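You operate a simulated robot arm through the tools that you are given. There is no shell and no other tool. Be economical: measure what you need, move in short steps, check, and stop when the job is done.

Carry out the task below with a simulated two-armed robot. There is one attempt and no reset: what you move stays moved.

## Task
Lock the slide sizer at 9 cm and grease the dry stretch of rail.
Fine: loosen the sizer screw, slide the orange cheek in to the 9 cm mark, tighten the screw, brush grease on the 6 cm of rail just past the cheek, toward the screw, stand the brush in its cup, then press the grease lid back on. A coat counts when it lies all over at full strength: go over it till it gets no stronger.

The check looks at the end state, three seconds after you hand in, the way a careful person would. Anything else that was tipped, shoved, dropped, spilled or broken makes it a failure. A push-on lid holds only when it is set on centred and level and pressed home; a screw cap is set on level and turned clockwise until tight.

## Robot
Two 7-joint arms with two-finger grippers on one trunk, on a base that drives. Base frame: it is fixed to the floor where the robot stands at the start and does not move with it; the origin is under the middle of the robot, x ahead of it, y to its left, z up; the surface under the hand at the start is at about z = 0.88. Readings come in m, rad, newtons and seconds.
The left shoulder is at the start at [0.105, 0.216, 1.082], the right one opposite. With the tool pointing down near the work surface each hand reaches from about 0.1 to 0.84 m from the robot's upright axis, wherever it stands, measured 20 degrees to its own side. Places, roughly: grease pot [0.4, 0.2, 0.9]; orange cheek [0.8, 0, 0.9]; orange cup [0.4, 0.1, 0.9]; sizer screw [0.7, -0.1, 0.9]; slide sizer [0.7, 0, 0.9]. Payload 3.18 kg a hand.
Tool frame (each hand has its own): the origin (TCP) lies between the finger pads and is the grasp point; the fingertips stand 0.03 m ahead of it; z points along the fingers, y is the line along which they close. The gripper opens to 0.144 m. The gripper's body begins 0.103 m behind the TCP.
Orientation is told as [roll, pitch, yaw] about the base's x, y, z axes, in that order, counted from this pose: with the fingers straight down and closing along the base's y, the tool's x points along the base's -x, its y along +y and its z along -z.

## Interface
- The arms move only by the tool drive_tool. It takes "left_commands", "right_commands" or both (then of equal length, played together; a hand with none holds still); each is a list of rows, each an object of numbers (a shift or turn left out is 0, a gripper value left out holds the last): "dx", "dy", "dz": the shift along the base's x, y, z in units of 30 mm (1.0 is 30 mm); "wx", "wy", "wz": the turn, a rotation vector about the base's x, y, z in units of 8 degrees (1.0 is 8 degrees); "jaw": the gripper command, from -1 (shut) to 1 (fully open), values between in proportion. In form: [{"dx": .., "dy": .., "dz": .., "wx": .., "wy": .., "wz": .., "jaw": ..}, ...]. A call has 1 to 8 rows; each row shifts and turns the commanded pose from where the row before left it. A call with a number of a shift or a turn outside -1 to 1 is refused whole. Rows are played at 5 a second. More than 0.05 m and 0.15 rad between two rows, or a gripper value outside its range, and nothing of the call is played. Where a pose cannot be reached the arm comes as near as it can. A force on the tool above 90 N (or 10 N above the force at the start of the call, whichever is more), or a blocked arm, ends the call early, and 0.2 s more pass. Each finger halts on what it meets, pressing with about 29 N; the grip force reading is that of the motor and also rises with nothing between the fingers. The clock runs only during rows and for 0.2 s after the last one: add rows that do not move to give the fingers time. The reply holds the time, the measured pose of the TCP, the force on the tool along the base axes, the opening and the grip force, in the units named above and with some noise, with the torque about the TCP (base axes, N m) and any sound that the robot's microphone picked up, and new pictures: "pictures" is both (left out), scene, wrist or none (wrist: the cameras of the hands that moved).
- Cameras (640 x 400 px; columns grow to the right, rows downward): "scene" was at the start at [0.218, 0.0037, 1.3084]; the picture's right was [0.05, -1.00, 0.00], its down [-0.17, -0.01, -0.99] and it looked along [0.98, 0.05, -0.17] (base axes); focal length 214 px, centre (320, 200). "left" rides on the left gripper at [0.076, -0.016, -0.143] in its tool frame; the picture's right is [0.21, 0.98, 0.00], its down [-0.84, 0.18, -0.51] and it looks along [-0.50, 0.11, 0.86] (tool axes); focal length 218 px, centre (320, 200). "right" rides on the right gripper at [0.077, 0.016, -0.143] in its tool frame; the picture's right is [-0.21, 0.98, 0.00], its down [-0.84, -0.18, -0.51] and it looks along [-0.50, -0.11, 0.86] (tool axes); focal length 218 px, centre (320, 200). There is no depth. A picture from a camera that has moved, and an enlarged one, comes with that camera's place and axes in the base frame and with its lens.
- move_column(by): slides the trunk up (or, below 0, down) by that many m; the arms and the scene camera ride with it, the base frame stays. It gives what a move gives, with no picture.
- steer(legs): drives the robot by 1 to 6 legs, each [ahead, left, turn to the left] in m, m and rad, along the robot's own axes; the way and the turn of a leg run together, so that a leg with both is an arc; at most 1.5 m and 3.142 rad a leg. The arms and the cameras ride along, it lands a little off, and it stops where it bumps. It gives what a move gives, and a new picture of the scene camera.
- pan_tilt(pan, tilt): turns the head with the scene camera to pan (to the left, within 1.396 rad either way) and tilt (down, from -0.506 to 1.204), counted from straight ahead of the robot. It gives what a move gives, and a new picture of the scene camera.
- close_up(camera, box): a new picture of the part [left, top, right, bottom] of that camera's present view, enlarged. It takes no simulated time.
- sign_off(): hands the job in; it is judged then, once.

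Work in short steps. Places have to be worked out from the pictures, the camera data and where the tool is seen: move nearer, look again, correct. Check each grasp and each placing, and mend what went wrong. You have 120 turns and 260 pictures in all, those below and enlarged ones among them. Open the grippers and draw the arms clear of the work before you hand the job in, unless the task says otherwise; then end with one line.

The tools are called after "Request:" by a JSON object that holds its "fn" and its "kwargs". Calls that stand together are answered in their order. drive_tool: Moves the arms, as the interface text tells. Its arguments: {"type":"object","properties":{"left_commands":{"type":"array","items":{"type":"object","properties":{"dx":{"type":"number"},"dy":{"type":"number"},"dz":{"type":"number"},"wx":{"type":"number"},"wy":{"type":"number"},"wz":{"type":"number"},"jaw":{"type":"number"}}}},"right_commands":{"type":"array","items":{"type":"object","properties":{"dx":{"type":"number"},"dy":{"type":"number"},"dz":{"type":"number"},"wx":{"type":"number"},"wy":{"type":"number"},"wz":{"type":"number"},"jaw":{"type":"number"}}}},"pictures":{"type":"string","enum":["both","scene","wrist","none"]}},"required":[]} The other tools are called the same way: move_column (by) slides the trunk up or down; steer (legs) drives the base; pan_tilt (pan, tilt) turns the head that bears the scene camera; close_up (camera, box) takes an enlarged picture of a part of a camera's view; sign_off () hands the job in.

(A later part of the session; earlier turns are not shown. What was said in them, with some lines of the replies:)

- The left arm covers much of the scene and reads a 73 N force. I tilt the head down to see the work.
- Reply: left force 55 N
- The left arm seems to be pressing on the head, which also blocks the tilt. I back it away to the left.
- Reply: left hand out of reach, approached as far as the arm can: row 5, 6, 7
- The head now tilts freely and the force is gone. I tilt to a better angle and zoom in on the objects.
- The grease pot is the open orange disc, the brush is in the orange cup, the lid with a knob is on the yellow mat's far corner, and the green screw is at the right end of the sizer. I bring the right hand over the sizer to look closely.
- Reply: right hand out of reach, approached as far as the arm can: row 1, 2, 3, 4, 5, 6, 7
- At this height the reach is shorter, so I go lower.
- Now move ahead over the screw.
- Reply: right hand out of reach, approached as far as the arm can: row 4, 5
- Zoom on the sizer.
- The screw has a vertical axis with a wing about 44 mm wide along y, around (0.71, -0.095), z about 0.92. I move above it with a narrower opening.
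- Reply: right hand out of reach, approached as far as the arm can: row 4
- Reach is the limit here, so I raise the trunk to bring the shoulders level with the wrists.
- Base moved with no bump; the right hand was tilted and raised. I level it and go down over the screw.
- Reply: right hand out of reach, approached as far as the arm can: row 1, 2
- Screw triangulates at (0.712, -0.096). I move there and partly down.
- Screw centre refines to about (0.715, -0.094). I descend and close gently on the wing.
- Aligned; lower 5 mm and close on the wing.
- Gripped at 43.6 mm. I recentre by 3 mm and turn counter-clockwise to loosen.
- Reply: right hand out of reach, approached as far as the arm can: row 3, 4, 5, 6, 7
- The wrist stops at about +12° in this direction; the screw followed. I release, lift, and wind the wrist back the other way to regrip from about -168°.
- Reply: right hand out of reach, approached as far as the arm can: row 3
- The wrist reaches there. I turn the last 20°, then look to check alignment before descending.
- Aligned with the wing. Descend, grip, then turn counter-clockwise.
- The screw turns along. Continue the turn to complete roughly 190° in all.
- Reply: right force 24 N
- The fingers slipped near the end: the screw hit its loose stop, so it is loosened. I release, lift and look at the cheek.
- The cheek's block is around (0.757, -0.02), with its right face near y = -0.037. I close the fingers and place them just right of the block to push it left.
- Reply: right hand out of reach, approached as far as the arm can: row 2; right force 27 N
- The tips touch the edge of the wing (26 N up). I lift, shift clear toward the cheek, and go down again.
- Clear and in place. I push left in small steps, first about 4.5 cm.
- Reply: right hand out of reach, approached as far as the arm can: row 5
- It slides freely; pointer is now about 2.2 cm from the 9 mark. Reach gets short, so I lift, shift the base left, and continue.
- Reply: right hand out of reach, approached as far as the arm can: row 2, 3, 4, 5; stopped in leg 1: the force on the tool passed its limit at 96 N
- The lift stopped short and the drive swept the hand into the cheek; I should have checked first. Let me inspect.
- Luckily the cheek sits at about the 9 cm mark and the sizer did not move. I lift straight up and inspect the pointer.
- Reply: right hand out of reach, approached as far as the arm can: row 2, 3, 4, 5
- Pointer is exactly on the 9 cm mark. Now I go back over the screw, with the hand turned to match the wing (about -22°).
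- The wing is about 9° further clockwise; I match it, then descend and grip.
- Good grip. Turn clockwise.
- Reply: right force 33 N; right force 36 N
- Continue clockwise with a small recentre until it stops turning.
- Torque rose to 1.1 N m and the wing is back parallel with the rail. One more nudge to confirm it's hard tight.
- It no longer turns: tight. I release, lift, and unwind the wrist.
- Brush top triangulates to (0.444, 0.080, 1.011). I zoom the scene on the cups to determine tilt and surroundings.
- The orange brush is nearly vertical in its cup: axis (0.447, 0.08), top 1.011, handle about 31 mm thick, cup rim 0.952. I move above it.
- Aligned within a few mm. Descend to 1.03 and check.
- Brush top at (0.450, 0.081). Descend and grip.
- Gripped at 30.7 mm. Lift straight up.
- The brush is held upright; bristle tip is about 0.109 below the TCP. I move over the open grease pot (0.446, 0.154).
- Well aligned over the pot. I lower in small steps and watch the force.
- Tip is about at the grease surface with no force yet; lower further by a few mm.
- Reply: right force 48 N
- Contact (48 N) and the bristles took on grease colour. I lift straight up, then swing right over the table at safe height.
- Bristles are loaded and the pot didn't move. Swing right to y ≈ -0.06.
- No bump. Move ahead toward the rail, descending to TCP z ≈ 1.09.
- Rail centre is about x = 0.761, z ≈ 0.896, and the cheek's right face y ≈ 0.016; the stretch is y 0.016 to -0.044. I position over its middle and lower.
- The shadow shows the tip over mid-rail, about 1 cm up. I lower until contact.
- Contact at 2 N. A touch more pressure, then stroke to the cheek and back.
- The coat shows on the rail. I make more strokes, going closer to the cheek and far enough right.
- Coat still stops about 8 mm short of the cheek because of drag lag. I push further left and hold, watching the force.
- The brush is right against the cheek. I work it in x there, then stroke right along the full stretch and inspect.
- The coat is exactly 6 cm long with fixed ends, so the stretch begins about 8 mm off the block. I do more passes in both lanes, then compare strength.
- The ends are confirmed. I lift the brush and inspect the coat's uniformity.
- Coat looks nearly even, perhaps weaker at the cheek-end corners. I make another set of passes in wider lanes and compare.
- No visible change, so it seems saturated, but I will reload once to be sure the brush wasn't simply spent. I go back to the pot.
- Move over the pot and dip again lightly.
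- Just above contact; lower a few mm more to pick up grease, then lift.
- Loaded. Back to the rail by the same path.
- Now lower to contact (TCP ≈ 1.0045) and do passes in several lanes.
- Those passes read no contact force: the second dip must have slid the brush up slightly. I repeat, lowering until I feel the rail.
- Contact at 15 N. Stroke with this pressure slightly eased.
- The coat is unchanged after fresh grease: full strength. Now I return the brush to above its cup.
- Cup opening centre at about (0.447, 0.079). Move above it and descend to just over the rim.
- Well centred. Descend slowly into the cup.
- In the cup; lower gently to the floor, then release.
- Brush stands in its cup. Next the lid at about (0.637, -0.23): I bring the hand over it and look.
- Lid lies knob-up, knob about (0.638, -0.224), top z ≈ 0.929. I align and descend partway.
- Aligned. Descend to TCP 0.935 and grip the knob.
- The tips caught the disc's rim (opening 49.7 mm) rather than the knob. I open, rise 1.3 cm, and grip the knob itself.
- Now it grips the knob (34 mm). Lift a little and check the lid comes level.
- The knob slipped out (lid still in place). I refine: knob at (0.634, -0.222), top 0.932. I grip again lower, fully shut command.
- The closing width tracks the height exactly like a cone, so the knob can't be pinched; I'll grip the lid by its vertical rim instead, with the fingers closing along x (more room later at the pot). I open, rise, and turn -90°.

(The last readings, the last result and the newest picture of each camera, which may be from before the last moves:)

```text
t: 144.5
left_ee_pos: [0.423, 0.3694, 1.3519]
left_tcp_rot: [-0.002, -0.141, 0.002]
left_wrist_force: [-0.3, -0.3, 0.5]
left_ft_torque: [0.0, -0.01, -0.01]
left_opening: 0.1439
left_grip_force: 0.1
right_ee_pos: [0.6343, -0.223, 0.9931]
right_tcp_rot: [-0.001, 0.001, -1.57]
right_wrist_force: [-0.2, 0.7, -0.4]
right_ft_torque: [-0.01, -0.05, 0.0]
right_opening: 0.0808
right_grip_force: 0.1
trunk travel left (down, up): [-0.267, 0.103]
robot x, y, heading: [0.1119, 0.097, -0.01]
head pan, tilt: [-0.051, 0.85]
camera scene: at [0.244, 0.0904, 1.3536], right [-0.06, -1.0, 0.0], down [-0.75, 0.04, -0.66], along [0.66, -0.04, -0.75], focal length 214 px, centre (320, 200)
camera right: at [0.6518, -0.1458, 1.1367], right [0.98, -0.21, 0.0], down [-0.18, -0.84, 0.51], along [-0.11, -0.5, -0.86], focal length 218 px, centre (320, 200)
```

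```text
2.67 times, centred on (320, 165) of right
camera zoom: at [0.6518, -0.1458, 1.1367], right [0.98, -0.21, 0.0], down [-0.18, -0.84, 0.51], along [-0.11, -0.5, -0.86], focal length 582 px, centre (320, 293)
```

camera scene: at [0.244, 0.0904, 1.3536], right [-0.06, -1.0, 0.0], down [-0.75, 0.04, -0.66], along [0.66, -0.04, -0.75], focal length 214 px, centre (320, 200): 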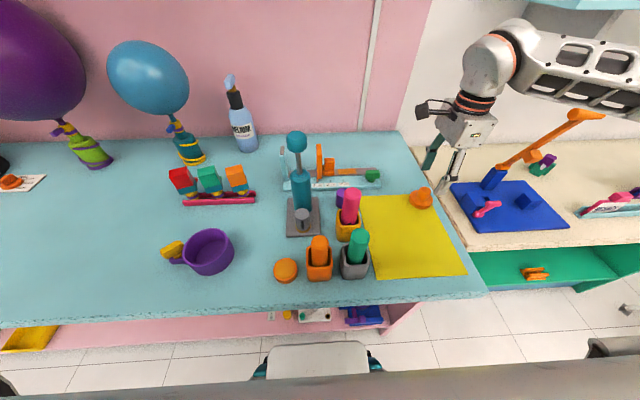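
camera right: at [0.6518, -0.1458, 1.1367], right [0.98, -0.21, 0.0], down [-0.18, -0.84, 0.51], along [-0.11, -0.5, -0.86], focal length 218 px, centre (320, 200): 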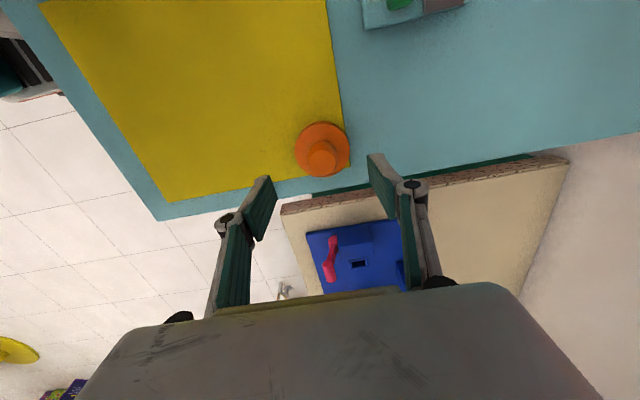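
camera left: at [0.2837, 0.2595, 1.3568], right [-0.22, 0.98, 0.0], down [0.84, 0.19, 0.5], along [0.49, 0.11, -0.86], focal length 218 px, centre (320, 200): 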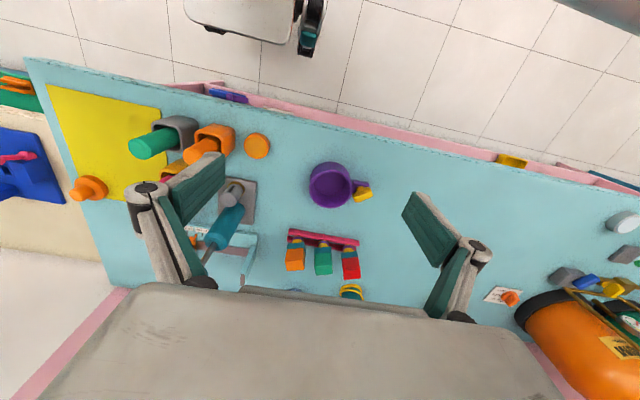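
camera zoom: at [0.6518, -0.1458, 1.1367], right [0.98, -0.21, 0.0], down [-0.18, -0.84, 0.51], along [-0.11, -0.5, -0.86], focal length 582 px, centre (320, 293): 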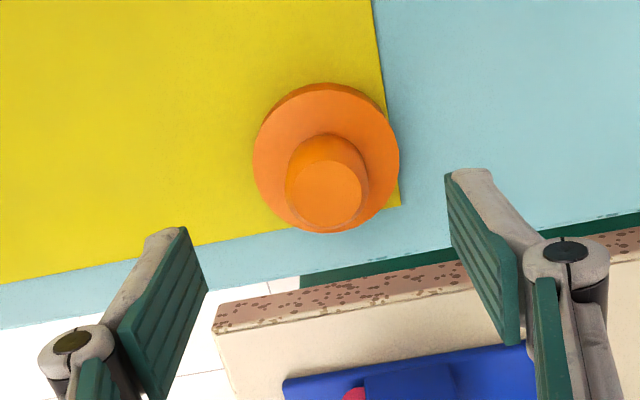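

Lid centre (0.6365, -0.2225), diameter about 62 mm. Descend to rim height with 81 mm opening.

Request:
{"fn": "drive_tool", "kwargs": {"right_commands": [{"dx": 0.07, "dz": -0.8}, {"dz": -0.8}, {"dz": -0.6}, {"dz": -0.3}, {}], "pictures": "none"}}

Request:
{"fn": "close_up", "kwargs": {"camera": "right", "box": [220, 90, 420, 240]}}

Request:
{"fn": "close_up", "kwargs": {"camera": "scene", "box": [380, 150, 460, 220]}}

```text
t: 145.7
left_ee_pos: [0.423, 0.3709, 1.3504]
left_tcp_rot: [-0.002, -0.142, 0.001]
left_wrist_force: [-0.6, 0.3, 0.1]
left_ft_torque: [-0.01, 0.01, 0.04]
left_opening: 0.1438
left_grip_force: 0.1
right_ee_pos: [0.6377, -0.2237, 0.9177]
right_tcp_rot: [0.001, -0.002, -1.571]
right_wrist_force: [-0.1, -0.3, 0.0]
right_ft_torque: [0.03, -0.02, -0.03]
right_opening: 0.0809
right_grip_force: 0.1
trunk travel left (down, up): [-0.267, 0.103]
robot x, y, heading: [0.1091, 0.0968, -0.008]
head pan, tilt: [-0.051, 0.85]
```

```text
2.67 times, centred on (320, 165) of right
camera zoom: at [0.6542, -0.1461, 1.0613], right [0.98, -0.21, 0.0], down [-0.18, -0.84, 0.51], along [-0.11, -0.5, -0.86], focal length 582 px, centre (320, 293)
```

zoom: 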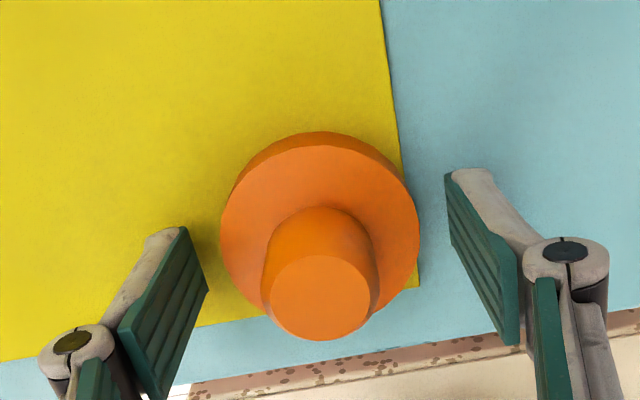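

```text
5.71 times, centred on (420, 185) of scene
camera zoom: at [0.2439, 0.0904, 1.3536], right [-0.06, -1.0, 0.0], down [-0.75, 0.04, -0.66], along [0.66, -0.04, -0.75], focal length 1226 px, centre (-251, 286)
```

zoom: 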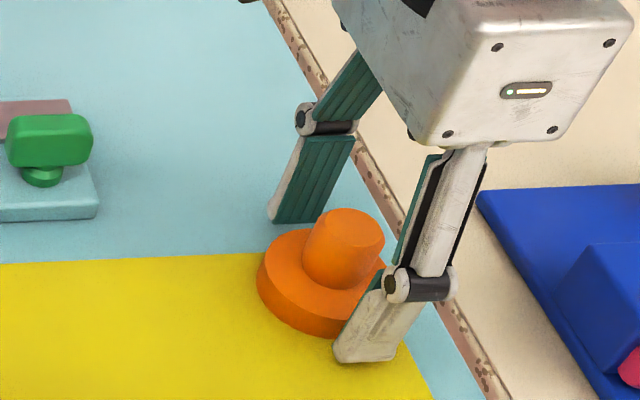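

Lid is centred between the fingers. Close on the rim.

Request:
{"fn": "drive_tool", "kwargs": {"right_commands": [{"jaw": -0.05}, {"jaw": -0.2}, {"jaw": -0.35}, {}], "pictures": "none"}}

Request:
{"fn": "drive_tool", "kwargs": {"right_commands": [{"dz": 0.3}, {"dz": 0.7}, {"dz": 0.7}, {}], "pictures": "none"}}

Request:
{"fn": "close_up", "kwargs": {"camera": "right", "box": [220, 90, 420, 240]}}

Request:
{"fn": "close_up", "kwargs": {"camera": "scene", "box": [380, 140, 460, 210]}}

```text
t: 146.7
left_ee_pos: [0.4239, 0.3697, 1.352]
left_tcp_rot: [-0.005, -0.14, 0.002]
left_wrist_force: [0.2, 0.5, 0.1]
left_ft_torque: [0.0, 0.02, -0.01]
left_opening: 0.1443
left_grip_force: 0.1
right_ee_pos: [0.637, -0.2241, 0.9172]
right_tcp_rot: [0.0, 0.003, -1.569]
right_wrist_force: [-1.0, 1.1, 0.8]
right_ft_torque: [0.0, -0.03, 0.01]
right_opening: 0.06
right_grip_force: 29.1
trunk travel left (down, up): [-0.267, 0.103]
robot x, y, heading: [0.1134, 0.0958, -0.01]
head pan, tilt: [-0.051, 0.85]
```

```text
t: 147.7
left_ee_pos: [0.4237, 0.3701, 1.3514]
left_tcp_rot: [-0.003, -0.142, 0.002]
left_wrist_force: [0.1, 0.3, 0.6]
left_ft_torque: [-0.03, 0.0, 0.01]
left_opening: 0.1442
left_grip_force: 0.1
right_ee_pos: [0.6369, -0.2238, 0.9689]
right_tcp_rot: [0.001, 0.001, -1.571]
right_wrist_force: [-0.3, 0.4, -0.9]
right_ft_torque: [0.01, 0.01, -0.01]
right_opening: 0.0601
right_grip_force: 29.6
trunk travel left (down, up): [-0.267, 0.103]
robot x, y, heading: [0.1128, 0.0967, -0.013]
head pan, tilt: [-0.051, 0.85]
```

```text
2.67 times, centred on (320, 165) of right
camera zoom: at [0.6541, -0.1462, 1.1121], right [0.98, -0.21, 0.0], down [-0.18, -0.84, 0.51], along [-0.11, -0.5, -0.86], focal length 582 px, centre (320, 293)
```

zoom: 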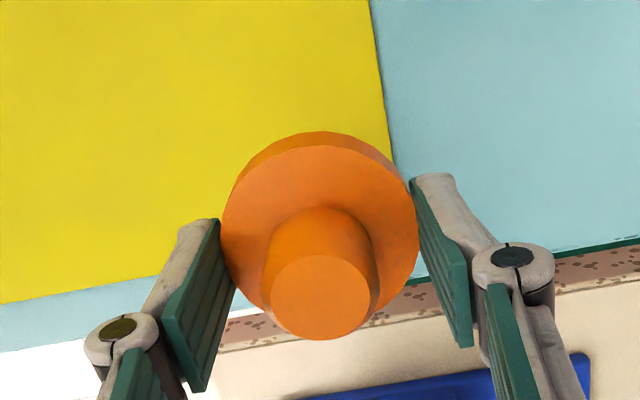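

```text
5.71 times, centred on (420, 175) of scene
camera zoom: at [0.2441, 0.0902, 1.3535], right [-0.06, -1.0, 0.0], down [-0.75, 0.04, -0.66], along [0.66, -0.04, -0.75], focal length 1226 px, centre (-251, 343)
```

zoom: 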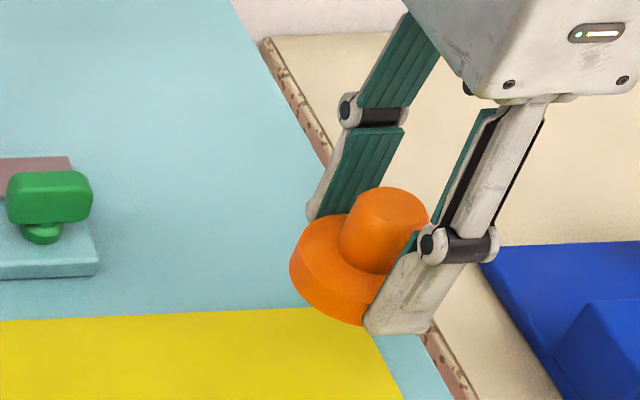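

Lid lifted, level, gripped at 60 mm. I carry it at height toward the pot.

Request:
{"fn": "drive_tool", "kwargs": {"right_commands": [{"dz": 1}, {"dz": 1}, {"dz": 1}, {"dz": 1}, {"dx": -1}, {"dx": -1}, {"dx": -1, "dy": 0.5}, {"dx": -1, "dy": 1}], "pictures": "none"}}

Request:
{"fn": "drive_tool", "kwargs": {"right_commands": [{"dx": -1, "dy": 1}, {"dx": -1, "dy": 1}, {"dy": 1}, {"dy": 1}, {"dy": 1}, {"dy": 1}, {"dy": 1}, {"dy": 1}], "pictures": "scene"}}

```text
t: 149.5
left_ee_pos: [0.4244, 0.3704, 1.3515]
left_tcp_rot: [-0.005, -0.14, 0.002]
left_wrist_force: [0.1, 0.0, -0.2]
left_ft_torque: [-0.04, 0.01, 0.02]
left_opening: 0.144
left_grip_force: 0.1
right_ee_pos: [0.5175, -0.1767, 1.0878]
right_tcp_rot: [0.0, -0.001, -1.571]
right_wrist_force: [0.6, -0.5, 0.1]
right_ft_torque: [-0.01, 0.0, 0.02]
right_opening: 0.06
right_grip_force: 29.2
trunk travel left (down, up): [-0.267, 0.103]
robot x, y, heading: [0.1137, 0.0943, -0.006]
head pan, tilt: [-0.051, 0.85]
```

```text
t: 151.3
left_ee_pos: [0.4218, 0.3711, 1.3511]
left_tcp_rot: [-0.004, -0.142, 0.004]
left_wrist_force: [-0.7, 0.4, -0.8]
left_ft_torque: [-0.02, -0.02, 0.01]
left_opening: 0.1438
left_grip_force: 0.1
right_ee_pos: [0.4573, 0.0642, 1.0886]
right_tcp_rot: [-0.001, -0.001, -1.57]
right_wrist_force: [0.7, 0.1, 0.5]
right_ft_torque: [-0.06, 0.05, 0.0]
right_opening: 0.0598
right_grip_force: 28.6
trunk travel left (down, up): [-0.267, 0.103]
robot x, y, heading: [0.1112, 0.0966, -0.008]
head pan, tilt: [-0.051, 0.85]
camera scene: at [0.2439, 0.0916, 1.3536], right [-0.06, -1.0, 0.0], down [-0.75, 0.04, -0.66], along [0.66, -0.04, -0.75], focal length 214 px, centre (320, 200)
```

scene: 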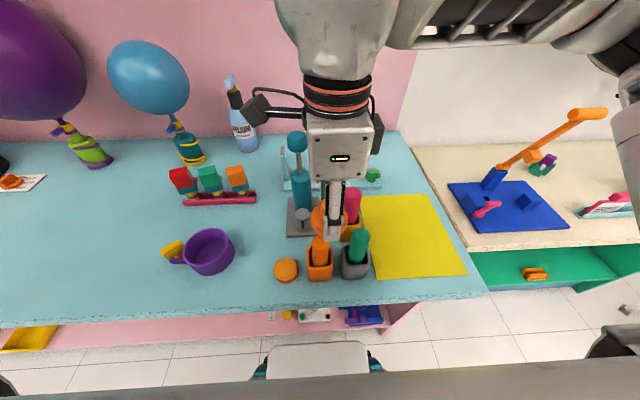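

Move over the pot and descend to about 2 cm above it.

Request:
{"fn": "drive_tool", "kwargs": {"right_commands": [{"dy": 1, "dx": -0.38}, {"dy": 1}, {"dy": 0.97}, {"dz": -1}, {"dz": -1}, {"dz": -1}, {"dz": -0.8}, {}], "pictures": "both"}}

Request:
{"fn": "close_up", "kwargs": {"camera": "scene", "box": [240, 220, 330, 290]}}

Request:
{"fn": "close_up", "kwargs": {"camera": "right", "box": [220, 60, 420, 210]}}

```text
t: 153.1
left_ee_pos: [0.4225, 0.3697, 1.3515]
left_tcp_rot: [-0.003, -0.141, 0.001]
left_wrist_force: [0.1, 0.5, -0.4]
left_ft_torque: [0.02, 0.02, 0.01]
left_opening: 0.1441
left_grip_force: 0.0
right_ee_pos: [0.4453, 0.1521, 0.9747]
right_tcp_rot: [0.002, 0.001, -1.57]
right_wrist_force: [-0.5, -1.2, 0.8]
right_ft_torque: [0.01, 0.0, -0.01]
right_opening: 0.0601
right_grip_force: 28.7
trunk travel left (down, up): [-0.267, 0.103]
robot x, y, heading: [0.1132, 0.0939, -0.012]
head pan, tilt: [-0.051, 0.85]
camera scene: at [0.2438, 0.0903, 1.3536], right [-0.06, -1.0, 0.0], down [-0.75, 0.04, -0.66], along [0.66, -0.04, -0.75], focal length 214 px, centre (320, 200)
camera right: at [0.4623, 0.2281, 1.1184], right [0.98, -0.21, 0.0], down [-0.18, -0.84, 0.51], along [-0.1, -0.5, -0.86], focal length 218 px, centre (320, 200)
```

scene: 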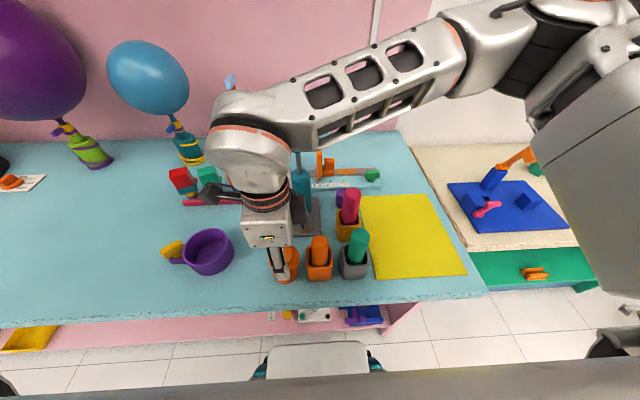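
right: 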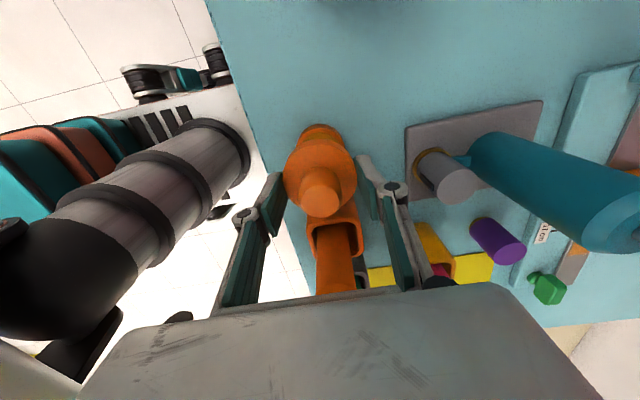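

```text
5.71 times, centred on (285, 255) of scene
camera zoom: at [0.2438, 0.0903, 1.3536], right [-0.06, -1.0, 0.0], down [-0.75, 0.04, -0.66], along [0.66, -0.04, -0.75], focal length 1226 px, centre (520, -114)
```

zoom: 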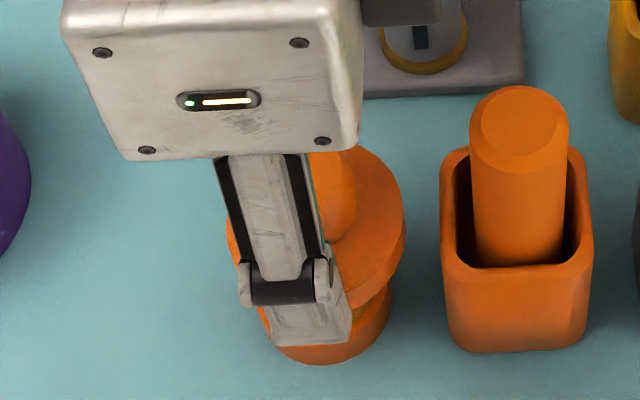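

```text
2.67 times, centred on (320, 135) of right
camera zoom: at [0.4623, 0.2281, 1.1184], right [0.98, -0.21, 0.0], down [-0.18, -0.84, 0.51], along [-0.1, -0.5, -0.86], focal length 582 px, centre (320, 373)
```

zoom: 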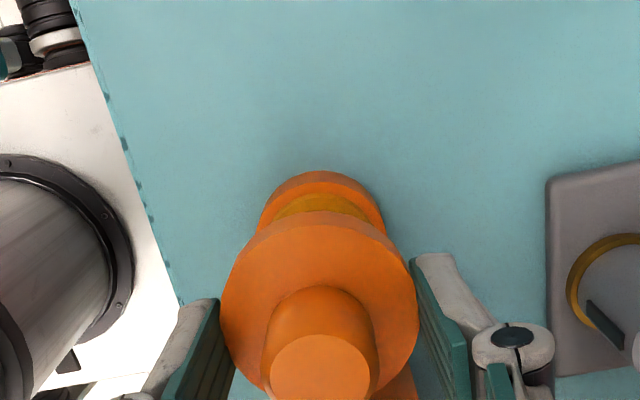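

Comparing lid and pot in both views, the lid must shift about +2 mm in y and +1 mm in x. I correct and lower to just above the rim.

Request:
{"fn": "drive_tool", "kwargs": {"right_commands": [{"dy": 0.063, "dx": 0.03, "dz": -0.3}, {"dz": -0.4}, {"dz": -0.2}, {}], "pictures": "none"}}

Request:
{"fn": "close_up", "kwargs": {"camera": "scene", "box": [250, 230, 320, 290]}}

Request:
{"fn": "close_up", "kwargs": {"camera": "right", "box": [220, 60, 420, 210]}}

```text
t: 154.1
left_ee_pos: [0.4228, 0.3699, 1.3524]
left_tcp_rot: [-0.004, -0.142, 0.001]
left_wrist_force: [0.8, -0.2, -0.2]
left_ft_torque: [0.01, -0.03, 0.01]
left_opening: 0.1441
left_grip_force: 0.1
right_ee_pos: [0.4467, 0.1543, 0.9473]
right_tcp_rot: [0.001, 0.0, -1.57]
right_wrist_force: [0.2, -0.6, 0.8]
right_ft_torque: [-0.01, 0.01, 0.03]
right_opening: 0.0599
right_grip_force: 29.0
trunk travel left (down, up): [-0.267, 0.103]
robot x, y, heading: [0.1125, 0.0982, -0.005]
head pan, tilt: [-0.051, 0.85]
```

```text
6.67 times, centred on (285, 260) of scene
camera zoom: at [0.244, 0.0903, 1.3536], right [-0.06, -1.0, 0.0], down [-0.75, 0.04, -0.66], along [0.66, -0.04, -0.75], focal length 1430 px, centre (553, -200)
```

zoom: 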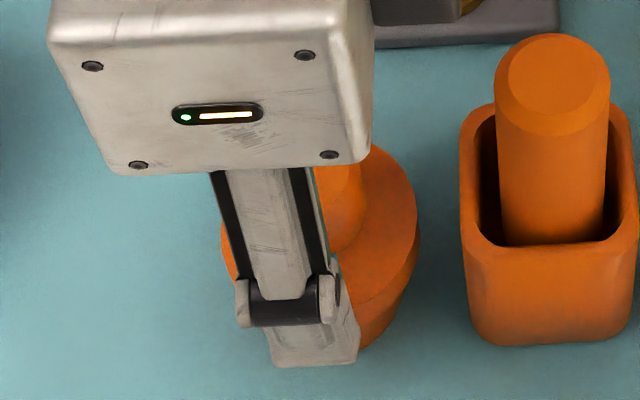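

```text
2.67 times, centred on (320, 135) of right
camera zoom: at [0.464, 0.2301, 1.0907], right [0.98, -0.21, 0.0], down [-0.18, -0.84, 0.51], along [-0.11, -0.5, -0.86], focal length 582 px, centre (320, 373)
```

zoom: 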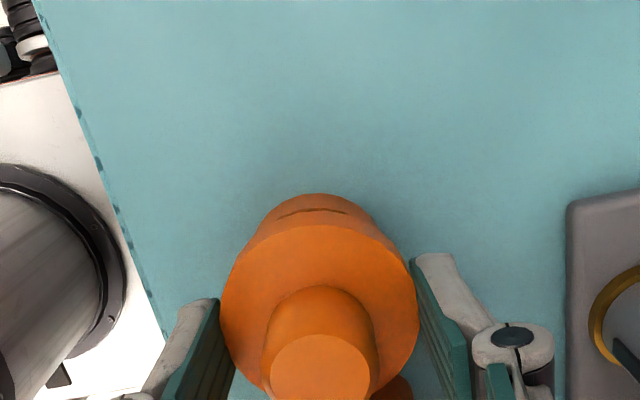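

Looks concentric. Lower in small steps onto the rim, watching force and torque.

Request:
{"fn": "drive_tool", "kwargs": {"right_commands": [{"dz": -0.1}, {"dz": -0.1}, {"dz": -0.1}, {}], "pictures": "none"}}

```text
t: 155.1
left_ee_pos: [0.4241, 0.3699, 1.3521]
left_tcp_rot: [-0.003, -0.141, 0.002]
left_wrist_force: [-0.5, -0.2, -0.5]
left_ft_torque: [0.0, -0.01, 0.01]
left_opening: 0.144
left_grip_force: 0.0
right_ee_pos: [0.4464, 0.1543, 0.9384]
right_tcp_rot: [-0.001, 0.0, -1.57]
right_wrist_force: [-0.2, 0.2, -0.8]
right_ft_torque: [-0.02, 0.01, 0.03]
right_opening: 0.0598
right_grip_force: 28.5
trunk travel left (down, up): [-0.267, 0.103]
robot x, y, heading: [0.1107, 0.0986, -0.01]
head pan, tilt: [-0.051, 0.85]
```

No contact yet; continue down.

Request:
{"fn": "drive_tool", "kwargs": {"right_commands": [{"dz": -0.1}, {"dz": -0.1}, {"dz": -0.1}, {"dz": -0.1}, {}], "pictures": "none"}}

Request:
{"fn": "close_up", "kwargs": {"camera": "right", "box": [220, 60, 420, 210]}}

```text
t: 156.3
left_ee_pos: [0.4232, 0.3698, 1.3529]
left_tcp_rot: [-0.004, -0.142, 0.002]
left_wrist_force: [-0.2, 0.1, -0.2]
left_ft_torque: [0.0, -0.01, 0.04]
left_opening: 0.1441
left_grip_force: 0.1
right_ee_pos: [0.447, 0.1532, 0.927]
right_tcp_rot: [0.001, 0.003, -1.571]
right_wrist_force: [-0.3, -1.2, 18.6]
right_ft_torque: [0.44, -0.01, -0.03]
right_opening: 0.0599
right_grip_force: 28.7
trunk travel left (down, up): [-0.267, 0.103]
robot x, y, heading: [0.1133, 0.0984, -0.015]
head pan, tilt: [-0.051, 0.85]
```

```text
2.67 times, centred on (320, 135) of right
camera zoom: at [0.4635, 0.2299, 1.071], right [0.98, -0.21, 0.0], down [-0.18, -0.84, 0.51], along [-0.1, -0.49, -0.86], focal length 582 px, centre (320, 373)
```

zoom: 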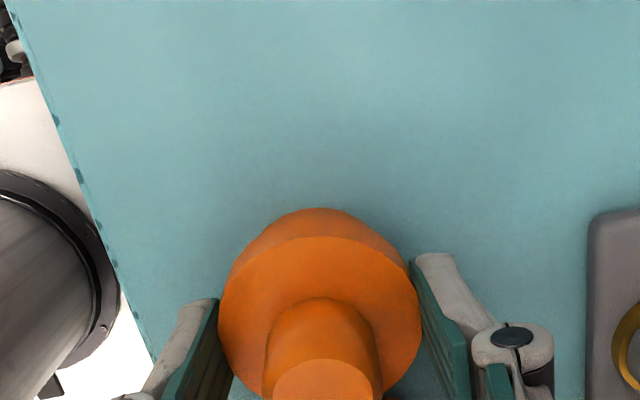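

Contact: 18.6 N with the lid already well down. Press further and watch how z and force change.

Request:
{"fn": "drive_tool", "kwargs": {"right_commands": [{"dz": -0.1}, {"dz": -0.1}, {"dz": -0.1}, {}], "pictures": "none"}}

Request:
{"fn": "close_up", "kwargs": {"camera": "scene", "box": [250, 230, 320, 290]}}

Request:
{"fn": "close_up", "kwargs": {"camera": "right", "box": [220, 60, 420, 210]}}

```text
t: 157.3
left_ee_pos: [0.4228, 0.371, 1.3514]
left_tcp_rot: [-0.006, -0.142, 0.004]
left_wrist_force: [-0.5, 0.1, -0.3]
left_ft_torque: [-0.01, -0.01, 0.01]
left_opening: 0.144
left_grip_force: 0.0
right_ee_pos: [0.4476, 0.1538, 0.919]
right_tcp_rot: [0.001, 0.003, -1.57]
right_wrist_force: [1.0, 3.4, 20.0]
right_ft_torque: [-0.26, -0.04, -0.03]
right_opening: 0.0597
right_grip_force: 28.9
trunk travel left (down, up): [-0.267, 0.103]
robot x, y, heading: [0.1142, 0.0975, -0.012]
head pan, tilt: [-0.051, 0.85]
```

```text
6.67 times, centred on (285, 260) of scene
camera zoom: at [0.2431, 0.0907, 1.3538], right [-0.06, -1.0, 0.0], down [-0.75, 0.04, -0.66], along [0.66, -0.04, -0.75], focal length 1430 px, centre (553, -200)
```

zoom: 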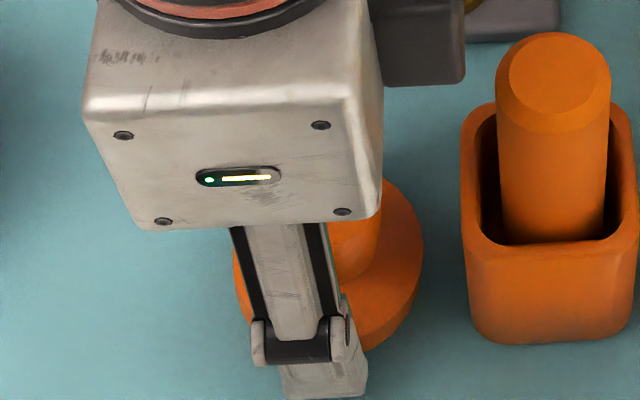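

```text
2.67 times, centred on (320, 135) of right
camera zoom: at [0.4634, 0.2306, 1.0626], right [0.98, -0.21, 0.0], down [-0.18, -0.84, 0.51], along [-0.1, -0.49, -0.86], focal length 582 px, centre (320, 373)
```

zoom: 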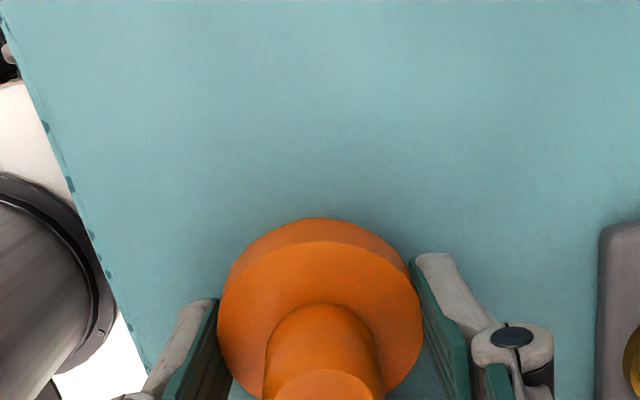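

The force stayed near 20 N while the hand sank, so the fingers are sliding on the rim. I release, lift and look at the lid.

Request:
{"fn": "drive_tool", "kwargs": {"right_commands": [{"jaw": 0.0}, {"jaw": 0.1}, {}, {"dz": 0.6}, {"dz": 1}, {"dz": 1}, {"dy": -1}, {"dy": -1}], "pictures": "none"}}

Request:
{"fn": "close_up", "kwargs": {"camera": "scene", "box": [250, 230, 320, 290]}}

Request:
{"fn": "close_up", "kwargs": {"camera": "right", "box": [220, 0, 460, 180]}}

```text
t: 159.1
left_ee_pos: [0.4241, 0.3698, 1.3511]
left_tcp_rot: [-0.004, -0.139, 0.004]
left_wrist_force: [0.2, -0.4, -0.3]
left_ft_torque: [0.02, 0.0, -0.01]
left_opening: 0.144
left_grip_force: 0.2
right_ee_pos: [0.4466, 0.0918, 0.996]
right_tcp_rot: [0.0, 0.002, -1.57]
right_wrist_force: [-0.5, -0.5, 1.1]
right_ft_torque: [0.02, 0.01, 0.0]
right_opening: 0.0794
right_grip_force: 0.1
trunk travel left (down, up): [-0.267, 0.103]
robot x, y, heading: [0.114, 0.0954, -0.009]
head pan, tilt: [-0.051, 0.85]
```

```text
6.67 times, centred on (285, 260) of scene
camera zoom: at [0.2437, 0.0898, 1.3536], right [-0.06, -1.0, 0.0], down [-0.75, 0.04, -0.66], along [0.66, -0.04, -0.75], focal length 1430 px, centre (553, -200)
```

zoom: 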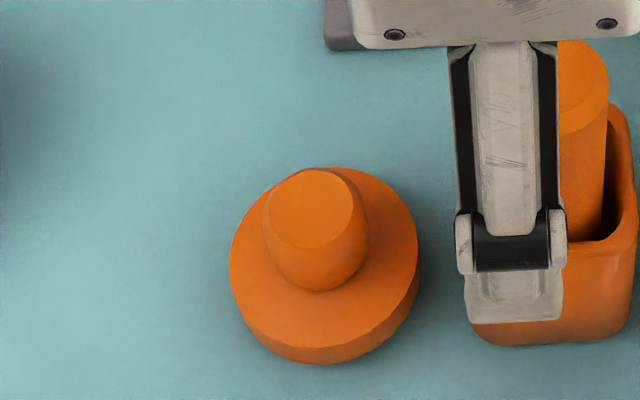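

```text
2.22 times, centred on (340, 90) of right
camera zoom: at [0.4636, 0.1692, 1.1391], right [0.98, -0.21, 0.0], down [-0.18, -0.84, 0.51], along [-0.11, -0.5, -0.86], focal length 485 px, centre (276, 444)
```

zoom: 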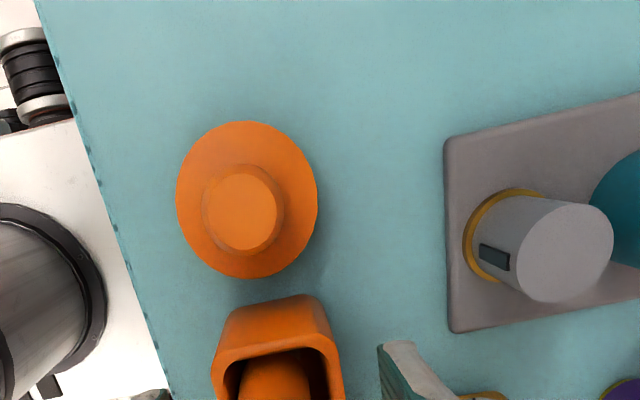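

Lid sits on the pot, looking level and centred at (0.4465, 0.155). I rise clear of the brush, close the fingers, and go above the knob to press it home.

Request:
{"fn": "drive_tool", "kwargs": {"right_commands": [{"dz": 1}, {"dz": 1}, {"dz": 0.5}, {"dy": 1, "jaw": -1}, {"dy": 1}, {"dy": 0.1}, {"dz": -1}, {"dz": -0.8}], "pictures": "none"}}

Request:
{"fn": "close_up", "kwargs": {"camera": "scene", "box": [240, 210, 330, 290]}}

Request:
{"fn": "close_up", "kwargs": {"camera": "right", "box": [220, 60, 420, 210]}}

```text
t: 160.9
left_ee_pos: [0.4233, 0.3701, 1.3507]
left_tcp_rot: [-0.003, -0.141, 0.002]
left_wrist_force: [0.1, 0.1, -0.8]
left_ft_torque: [-0.02, -0.01, -0.02]
left_opening: 0.1441
left_grip_force: 0.1
right_ee_pos: [0.4474, 0.1563, 1.0163]
right_tcp_rot: [-0.001, 0.0, -1.569]
right_wrist_force: [-0.5, 0.7, -0.2]
right_ft_torque: [0.01, -0.01, 0.01]
right_opening: 0.0
right_grip_force: 28.8
trunk travel left (down, up): [-0.267, 0.103]
robot x, y, heading: [0.1155, 0.0937, -0.006]
head pan, tilt: [-0.051, 0.85]
```

```text
5.00 times, centred on (285, 250) of scene
camera zoom: at [0.2441, 0.0902, 1.3536], right [-0.06, -1.0, 0.0], down [-0.75, 0.04, -0.66], along [0.66, -0.04, -0.75], focal length 1072 px, centre (495, -50)
```

zoom: 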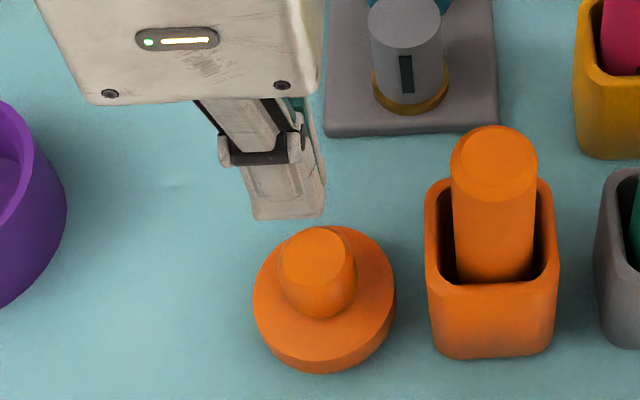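

```text
2.67 times, centred on (320, 135) of right
camera zoom: at [0.4638, 0.2328, 1.16], right [0.98, -0.21, 0.0], down [-0.18, -0.84, 0.51], along [-0.11, -0.5, -0.86], focal length 582 px, centre (320, 373)
```

zoom: 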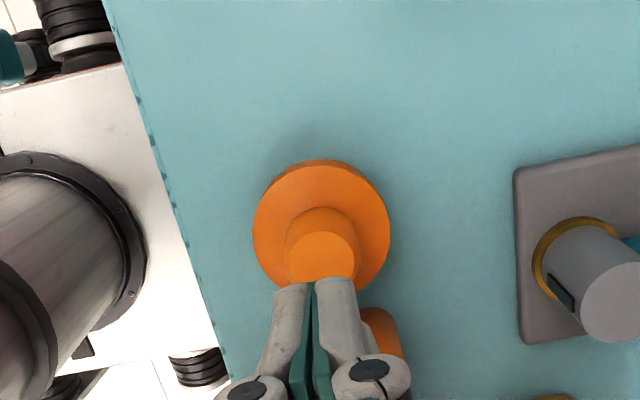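

Aligned above the knob. Lower to contact then press firmly.

Request:
{"fn": "drive_tool", "kwargs": {"right_commands": [{"dz": -0.6, "dy": -0.03}, {"dz": -0.5}, {"dz": -0.25}, {"dz": -0.15}, {"dz": -0.1}, {}], "pictures": "none"}}

```text
t: 162.3
left_ee_pos: [0.4232, 0.3691, 1.3508]
left_tcp_rot: [-0.003, -0.141, 0.0]
left_wrist_force: [-0.1, 0.8, 0.1]
left_ft_torque: [-0.02, 0.02, -0.01]
left_opening: 0.1438
left_grip_force: 0.3
right_ee_pos: [0.4467, 0.1561, 0.9676]
right_tcp_rot: [0.0, 0.0, -1.569]
right_wrist_force: [-0.6, -0.2, 0.4]
right_ft_torque: [0.03, -0.02, 0.02]
right_opening: 0.0002
right_grip_force: 29.5
trunk travel left (down, up): [-0.267, 0.103]
robot x, y, heading: [0.1092, 0.0958, -0.007]
head pan, tilt: [-0.051, 0.85]
```

Still above it. Continue down.

Request:
{"fn": "drive_tool", "kwargs": {"right_commands": [{"dz": -0.12}, {"dz": -0.12}, {"dz": -0.12}, {"dz": -0.12}, {"dz": -0.12}, {}], "pictures": "none"}}

Request:
{"fn": "close_up", "kwargs": {"camera": "scene", "box": [240, 210, 330, 290]}}

```text
t: 163.3
left_ee_pos: [0.4227, 0.3677, 1.3528]
left_tcp_rot: [-0.001, -0.142, 0.001]
left_wrist_force: [0.6, -0.4, 0.0]
left_ft_torque: [0.03, 0.02, 0.02]
left_opening: 0.1439
left_grip_force: 0.1
right_ee_pos: [0.4466, 0.158, 0.9665]
right_tcp_rot: [0.007, 0.016, -1.575]
right_wrist_force: [-10.9, -12.7, 48.1]
right_ft_torque: [-0.66, 0.31, -0.02]
right_opening: 0.006
right_grip_force: 28.9
trunk travel left (down, up): [-0.267, 0.103]
robot x, y, heading: [0.1127, 0.0941, -0.009]
head pan, tilt: [-0.051, 0.85]
heard: snap
stopped in row 4 (right hand): the force on the tool passed its limit at 96 N (the readings are from after the stop); the commanded pose is now the measured one
```

```text
5.00 times, centred on (285, 250) of scene
camera zoom: at [0.2422, 0.0884, 1.3536], right [-0.06, -1.0, 0.0], down [-0.75, 0.05, -0.66], along [0.66, -0.04, -0.75], focal length 1072 px, centre (495, -50)
```

zoom: 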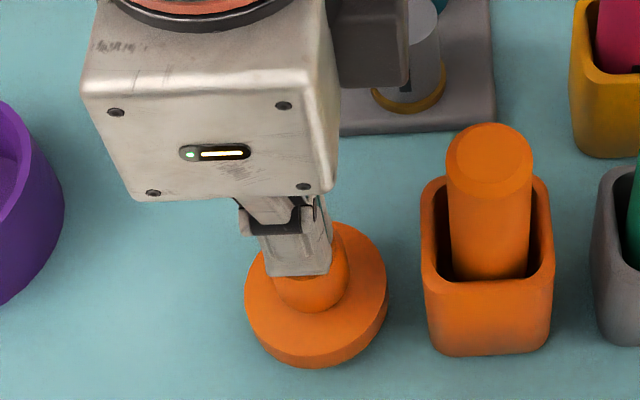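

A snap was heard: the lid is home. I lift off gently and inspect.

Request:
{"fn": "drive_tool", "kwargs": {"right_commands": [{"dz": 0.4}, {"dz": 0.8}, {"dz": 1}, {"dz": 1}, {"dz": 1}, {"dz": 1}, {}], "pictures": "both"}}

Request:
{"fn": "close_up", "kwargs": {"camera": "scene", "box": [240, 210, 330, 290]}}

Request:
{"fn": "close_up", "kwargs": {"camera": "right", "box": [220, 40, 420, 190]}}

```text
t: 164.9
left_ee_pos: [0.4234, 0.3699, 1.352]
left_tcp_rot: [-0.004, -0.141, 0.001]
left_wrist_force: [0.2, -0.9, 0.2]
left_ft_torque: [0.0, 0.0, -0.02]
left_opening: 0.1442
left_grip_force: 0.1
right_ee_pos: [0.4497, 0.1582, 1.1196]
right_tcp_rot: [0.009, 0.013, -1.57]
right_wrist_force: [-0.1, -0.1, 0.0]
right_ft_torque: [-0.05, -0.01, -0.01]
right_opening: 0.0
right_grip_force: 28.9
trunk travel left (down, up): [-0.267, 0.103]
robot x, y, heading: [0.1122, 0.0956, -0.003]
head pan, tilt: [-0.051, 0.85]
camera scene: at [0.2444, 0.0902, 1.3535], right [-0.06, -1.0, 0.0], down [-0.75, 0.04, -0.66], along [0.66, -0.04, -0.75], focal length 214 px, centre (320, 200)
camera right: at [0.465, 0.2334, 1.263], right [0.98, -0.21, 0.0], down [-0.18, -0.85, 0.5], along [-0.1, -0.48, -0.87], focal length 218 px, centre (320, 200)
```

scene: 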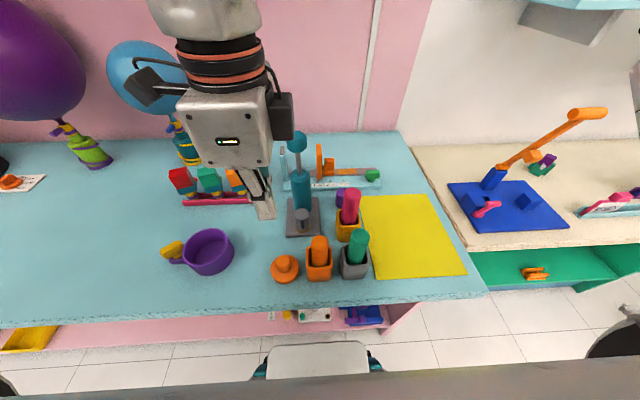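
right: 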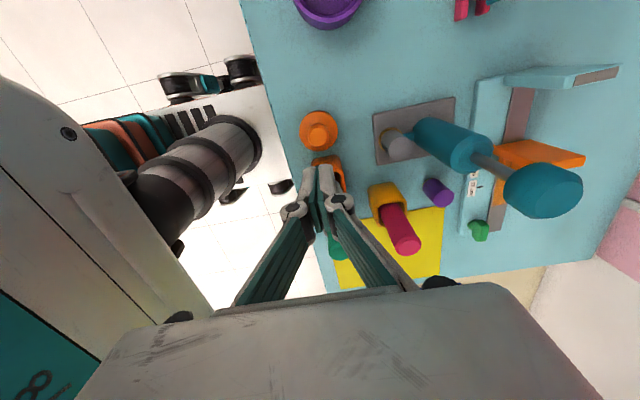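

```text
5.00 times, centred on (285, 250) of scene
camera zoom: at [0.2444, 0.0902, 1.3535], right [-0.06, -1.0, 0.0], down [-0.75, 0.04, -0.66], along [0.66, -0.04, -0.75], focal length 1072 px, centre (495, -50)
```

zoom: 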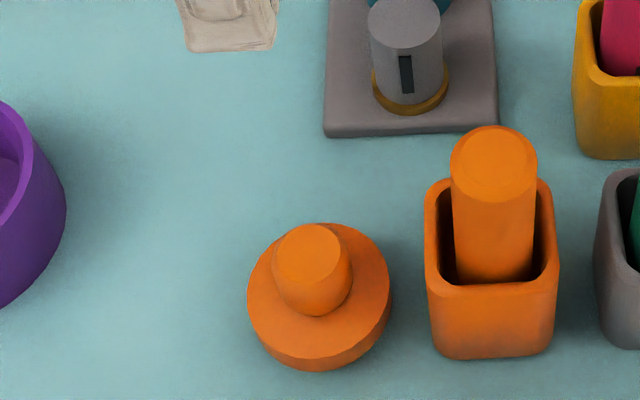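

```text
2.67 times, centred on (320, 115) of right
camera zoom: at [0.465, 0.2334, 1.263], right [0.98, -0.21, 0.0], down [-0.18, -0.85, 0.5], along [-0.1, -0.48, -0.87], focal length 582 px, centre (320, 427)
```

zoom: 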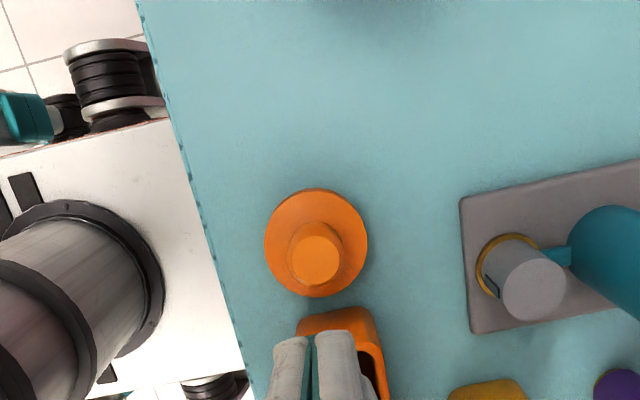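

Zoom once more on the lid and on the sizer for a final check.

Request:
{"fn": "close_up", "kwargs": {"camera": "scene", "box": [262, 245, 310, 290]}}

Request:
{"fn": "close_up", "kwargs": {"camera": "scene", "box": [270, 120, 390, 200]}}

```text
8.89 times, centred on (286, 268) of scene
camera zoom: at [0.2444, 0.0902, 1.3535], right [-0.06, -1.0, 0.0], down [-0.75, 0.04, -0.66], along [0.66, -0.04, -0.75], focal length 1906 px, centre (622, -400)
```

zoom: 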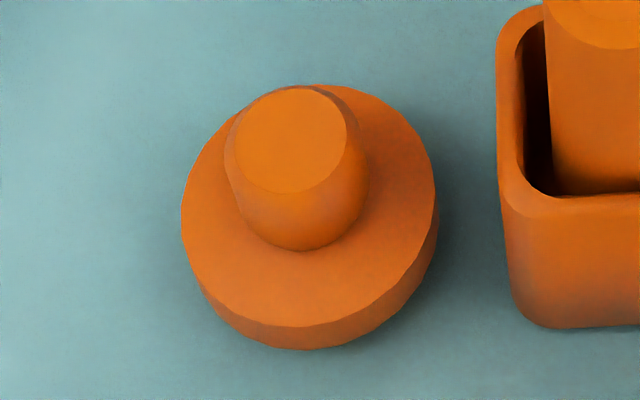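

```text
5.00 times, centred on (330, 160) of scene
camera zoom: at [0.2444, 0.0902, 1.3535], right [-0.06, -1.0, 0.0], down [-0.75, 0.04, -0.66], along [0.66, -0.04, -0.75], focal length 1072 px, centre (270, 400)
```

zoom: 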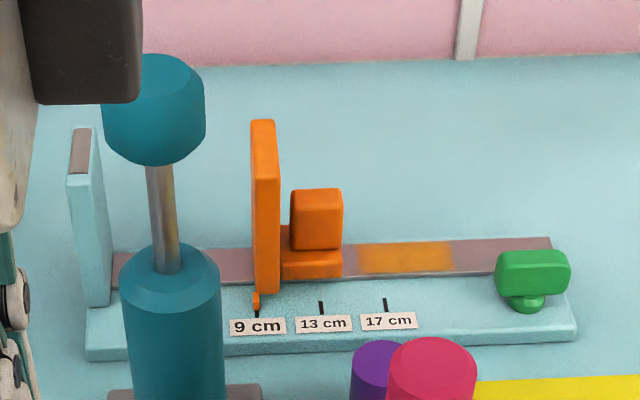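

The pieces look right. To judge the lid's level from a shallower angle, I back the robot away (hands are above everything).

Request:
{"fn": "drive_tool", "kwargs": {"right_commands": [{"dz": 0.7, "jaw": 0}, {}], "pictures": "none"}}

Request:
{"fn": "steer", "kwargs": {"legs": [[-0.4, 0, 0]]}}

Request:
{"fn": "pan_tilt", "kwargs": {"pan": 0, "tilt": 0.65}}

```text
t: 165.5
left_ee_pos: [0.4229, 0.3701, 1.3505]
left_tcp_rot: [-0.003, -0.14, 0.003]
left_wrist_force: [0.2, -0.4, -0.1]
left_ft_torque: [0.04, 0.01, -0.01]
left_opening: 0.1439
left_grip_force: 0.1
right_ee_pos: [0.4488, 0.1581, 1.139]
right_tcp_rot: [0.008, 0.013, -1.574]
right_wrist_force: [-0.3, -0.9, 0.3]
right_ft_torque: [-0.02, 0.0, 0.01]
right_opening: 0.0719
right_grip_force: 0.0
trunk travel left (down, up): [-0.267, 0.103]
robot x, y, heading: [0.1129, 0.098, -0.011]
head pan, tilt: [-0.051, 0.85]
```

```text
t: 168.0
left_ee_pos: [0.0218, 0.3734, 1.3514]
left_tcp_rot: [-0.004, -0.141, 0.003]
left_wrist_force: [-0.4, 0.2, -0.1]
left_ft_torque: [0.02, 0.0, 0.01]
left_opening: 0.144
left_grip_force: 0.0
right_ee_pos: [0.0471, 0.1608, 1.1392]
right_tcp_rot: [0.009, 0.013, -1.573]
right_wrist_force: [0.0, 0.7, -0.4]
right_ft_torque: [-0.04, -0.01, 0.01]
right_opening: 0.0719
right_grip_force: 0.0
trunk travel left (down, up): [-0.267, 0.103]
robot x, y, heading: [-0.2889, 0.1003, -0.006]
head pan, tilt: [-0.051, 0.85]
camera scene: at [-0.1577, 0.0936, 1.3536], right [-0.06, -1.0, 0.0], down [-0.75, 0.04, -0.66], along [0.66, -0.04, -0.75], focal length 214 px, centre (320, 200)
```

scene: 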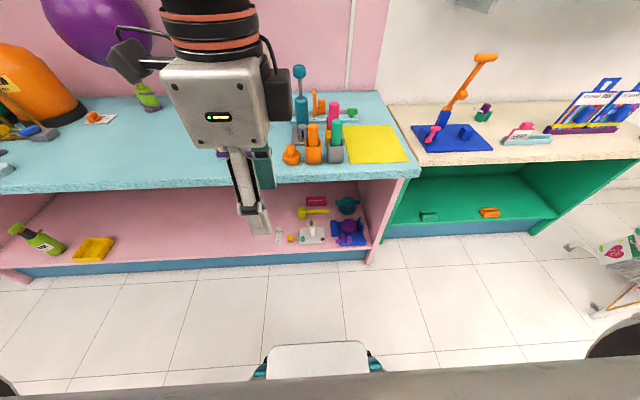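

```text
t: 168.7
left_ee_pos: [0.0222, 0.3731, 1.3511]
left_tcp_rot: [-0.003, -0.14, 0.002]
left_wrist_force: [0.1, -0.6, -0.6]
left_ft_torque: [0.01, 0.01, 0.01]
left_opening: 0.1439
left_grip_force: 0.1
right_ee_pos: [0.0474, 0.1618, 1.1397]
right_tcp_rot: [0.008, 0.012, -1.569]
right_wrist_force: [0.5, 0.1, -0.1]
right_ft_torque: [0.0, 0.01, 0.01]
right_opening: 0.0721
right_grip_force: 0.1
trunk travel left (down, up): [-0.267, 0.103]
robot x, y, heading: [-0.282, 0.0983, -0.012]
head pan, tilt: [0.0, 0.649]
camera scene: at [-0.1482, 0.0975, 1.3701], right [-0.01, -1.0, 0.0], down [-0.61, 0.01, -0.8], along [0.8, -0.01, -0.61], focal length 214 px, centre (320, 200)
```

scene: 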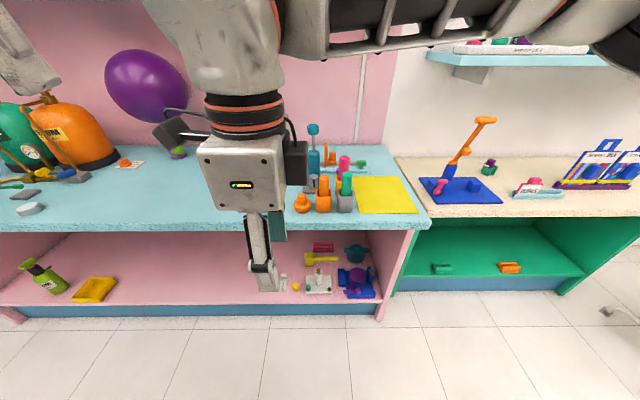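

Zoom on the lid from this shallower angle.

Request:
{"fn": "close_up", "kwargs": {"camera": "scene", "box": [288, 185, 336, 215]}}

Request:
{"fn": "close_up", "kwargs": {"camera": "scene", "box": [280, 115, 430, 225]}}

```text
13.33 times, centred on (312, 200) of scene
camera zoom: at [-0.1482, 0.0975, 1.3701], right [-0.01, -1.0, 0.0], down [-0.61, 0.01, -0.8], along [0.8, -0.01, -0.61], focal length 2860 px, centre (427, 200)
```

zoom: 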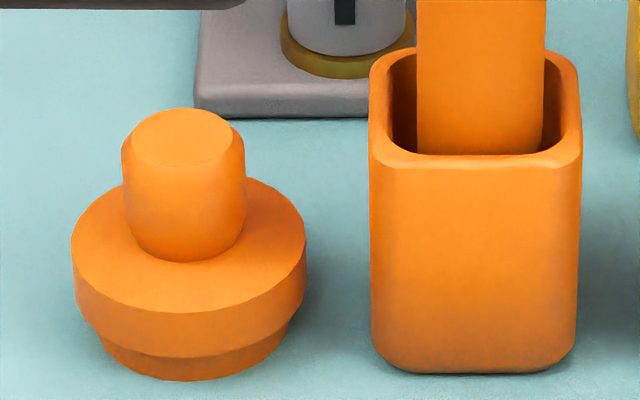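

```text
3.64 times, centred on (355, 170) of scene
camera zoom: at [-0.1482, 0.0975, 1.3701], right [-0.01, -1.0, 0.0], down [-0.61, 0.01, -0.8], along [0.8, -0.01, -0.61], focal length 780 px, centre (193, 309)
```

zoom: 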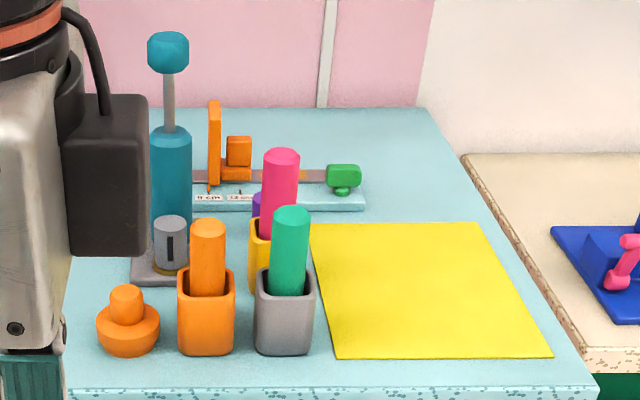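

Request:
{"fn": "close_up", "kwargs": {"camera": "scene", "box": [291, 191, 313, 216]}}

```text
16.00 times, centred on (302, 204) of scene
camera zoom: at [-0.1482, 0.0975, 1.3701], right [-0.01, -1.0, 0.0], down [-0.61, 0.01, -0.8], along [0.8, -0.01, -0.61], focal length 3432 px, centre (608, 144)
```

zoom: 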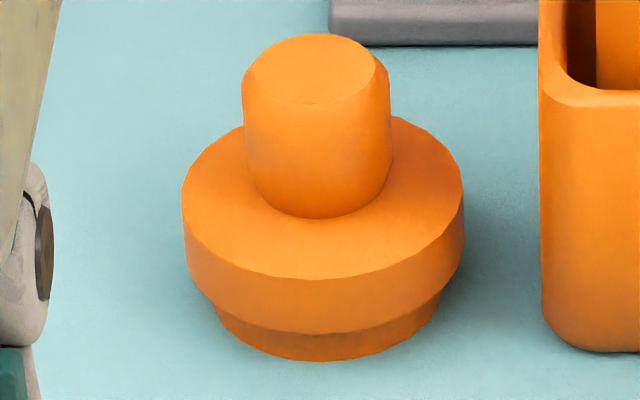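

The lid sits level all round, snapped on. I open the right gripper fully and hand in.

Request:
{"fn": "drive_tool", "kwargs": {"right_commands": [{"jaw": 1}, {"jaw": 1}, {}], "pictures": "none"}}

Request:
{"fn": "sign_off", "kwargs": {}}

```text
t: 169.5
left_ee_pos: [0.0227, 0.3733, 1.3516]
left_tcp_rot: [-0.004, -0.143, 0.002]
left_wrist_force: [0.2, 0.5, 0.5]
left_ft_torque: [-0.02, 0.02, -0.02]
left_opening: 0.144
left_grip_force: 0.0
right_ee_pos: [0.0477, 0.1616, 1.1395]
right_tcp_rot: [0.008, 0.013, -1.573]
right_wrist_force: [1.0, 0.0, -0.3]
right_ft_torque: [-0.07, 0.0, -0.02]
right_opening: 0.1439
right_grip_force: 0.0
trunk travel left (down, up): [-0.267, 0.103]
robot x, y, heading: [-0.2871, 0.1014, -0.006]
head pan, tilt: [0.0, 0.649]
```

```text
The job is handed in.
```

The job is handed in: the sizer is locked at 9 cm, the 6 cm of rail is greased evenly, the brush stands in its cup and the lid is snapped on the grease pot. The last push of the cheek was an unplanned bump from the hand during a base move, but the cheek stopped on the mark. Pressing the lid home slid the pot about 2 mm.
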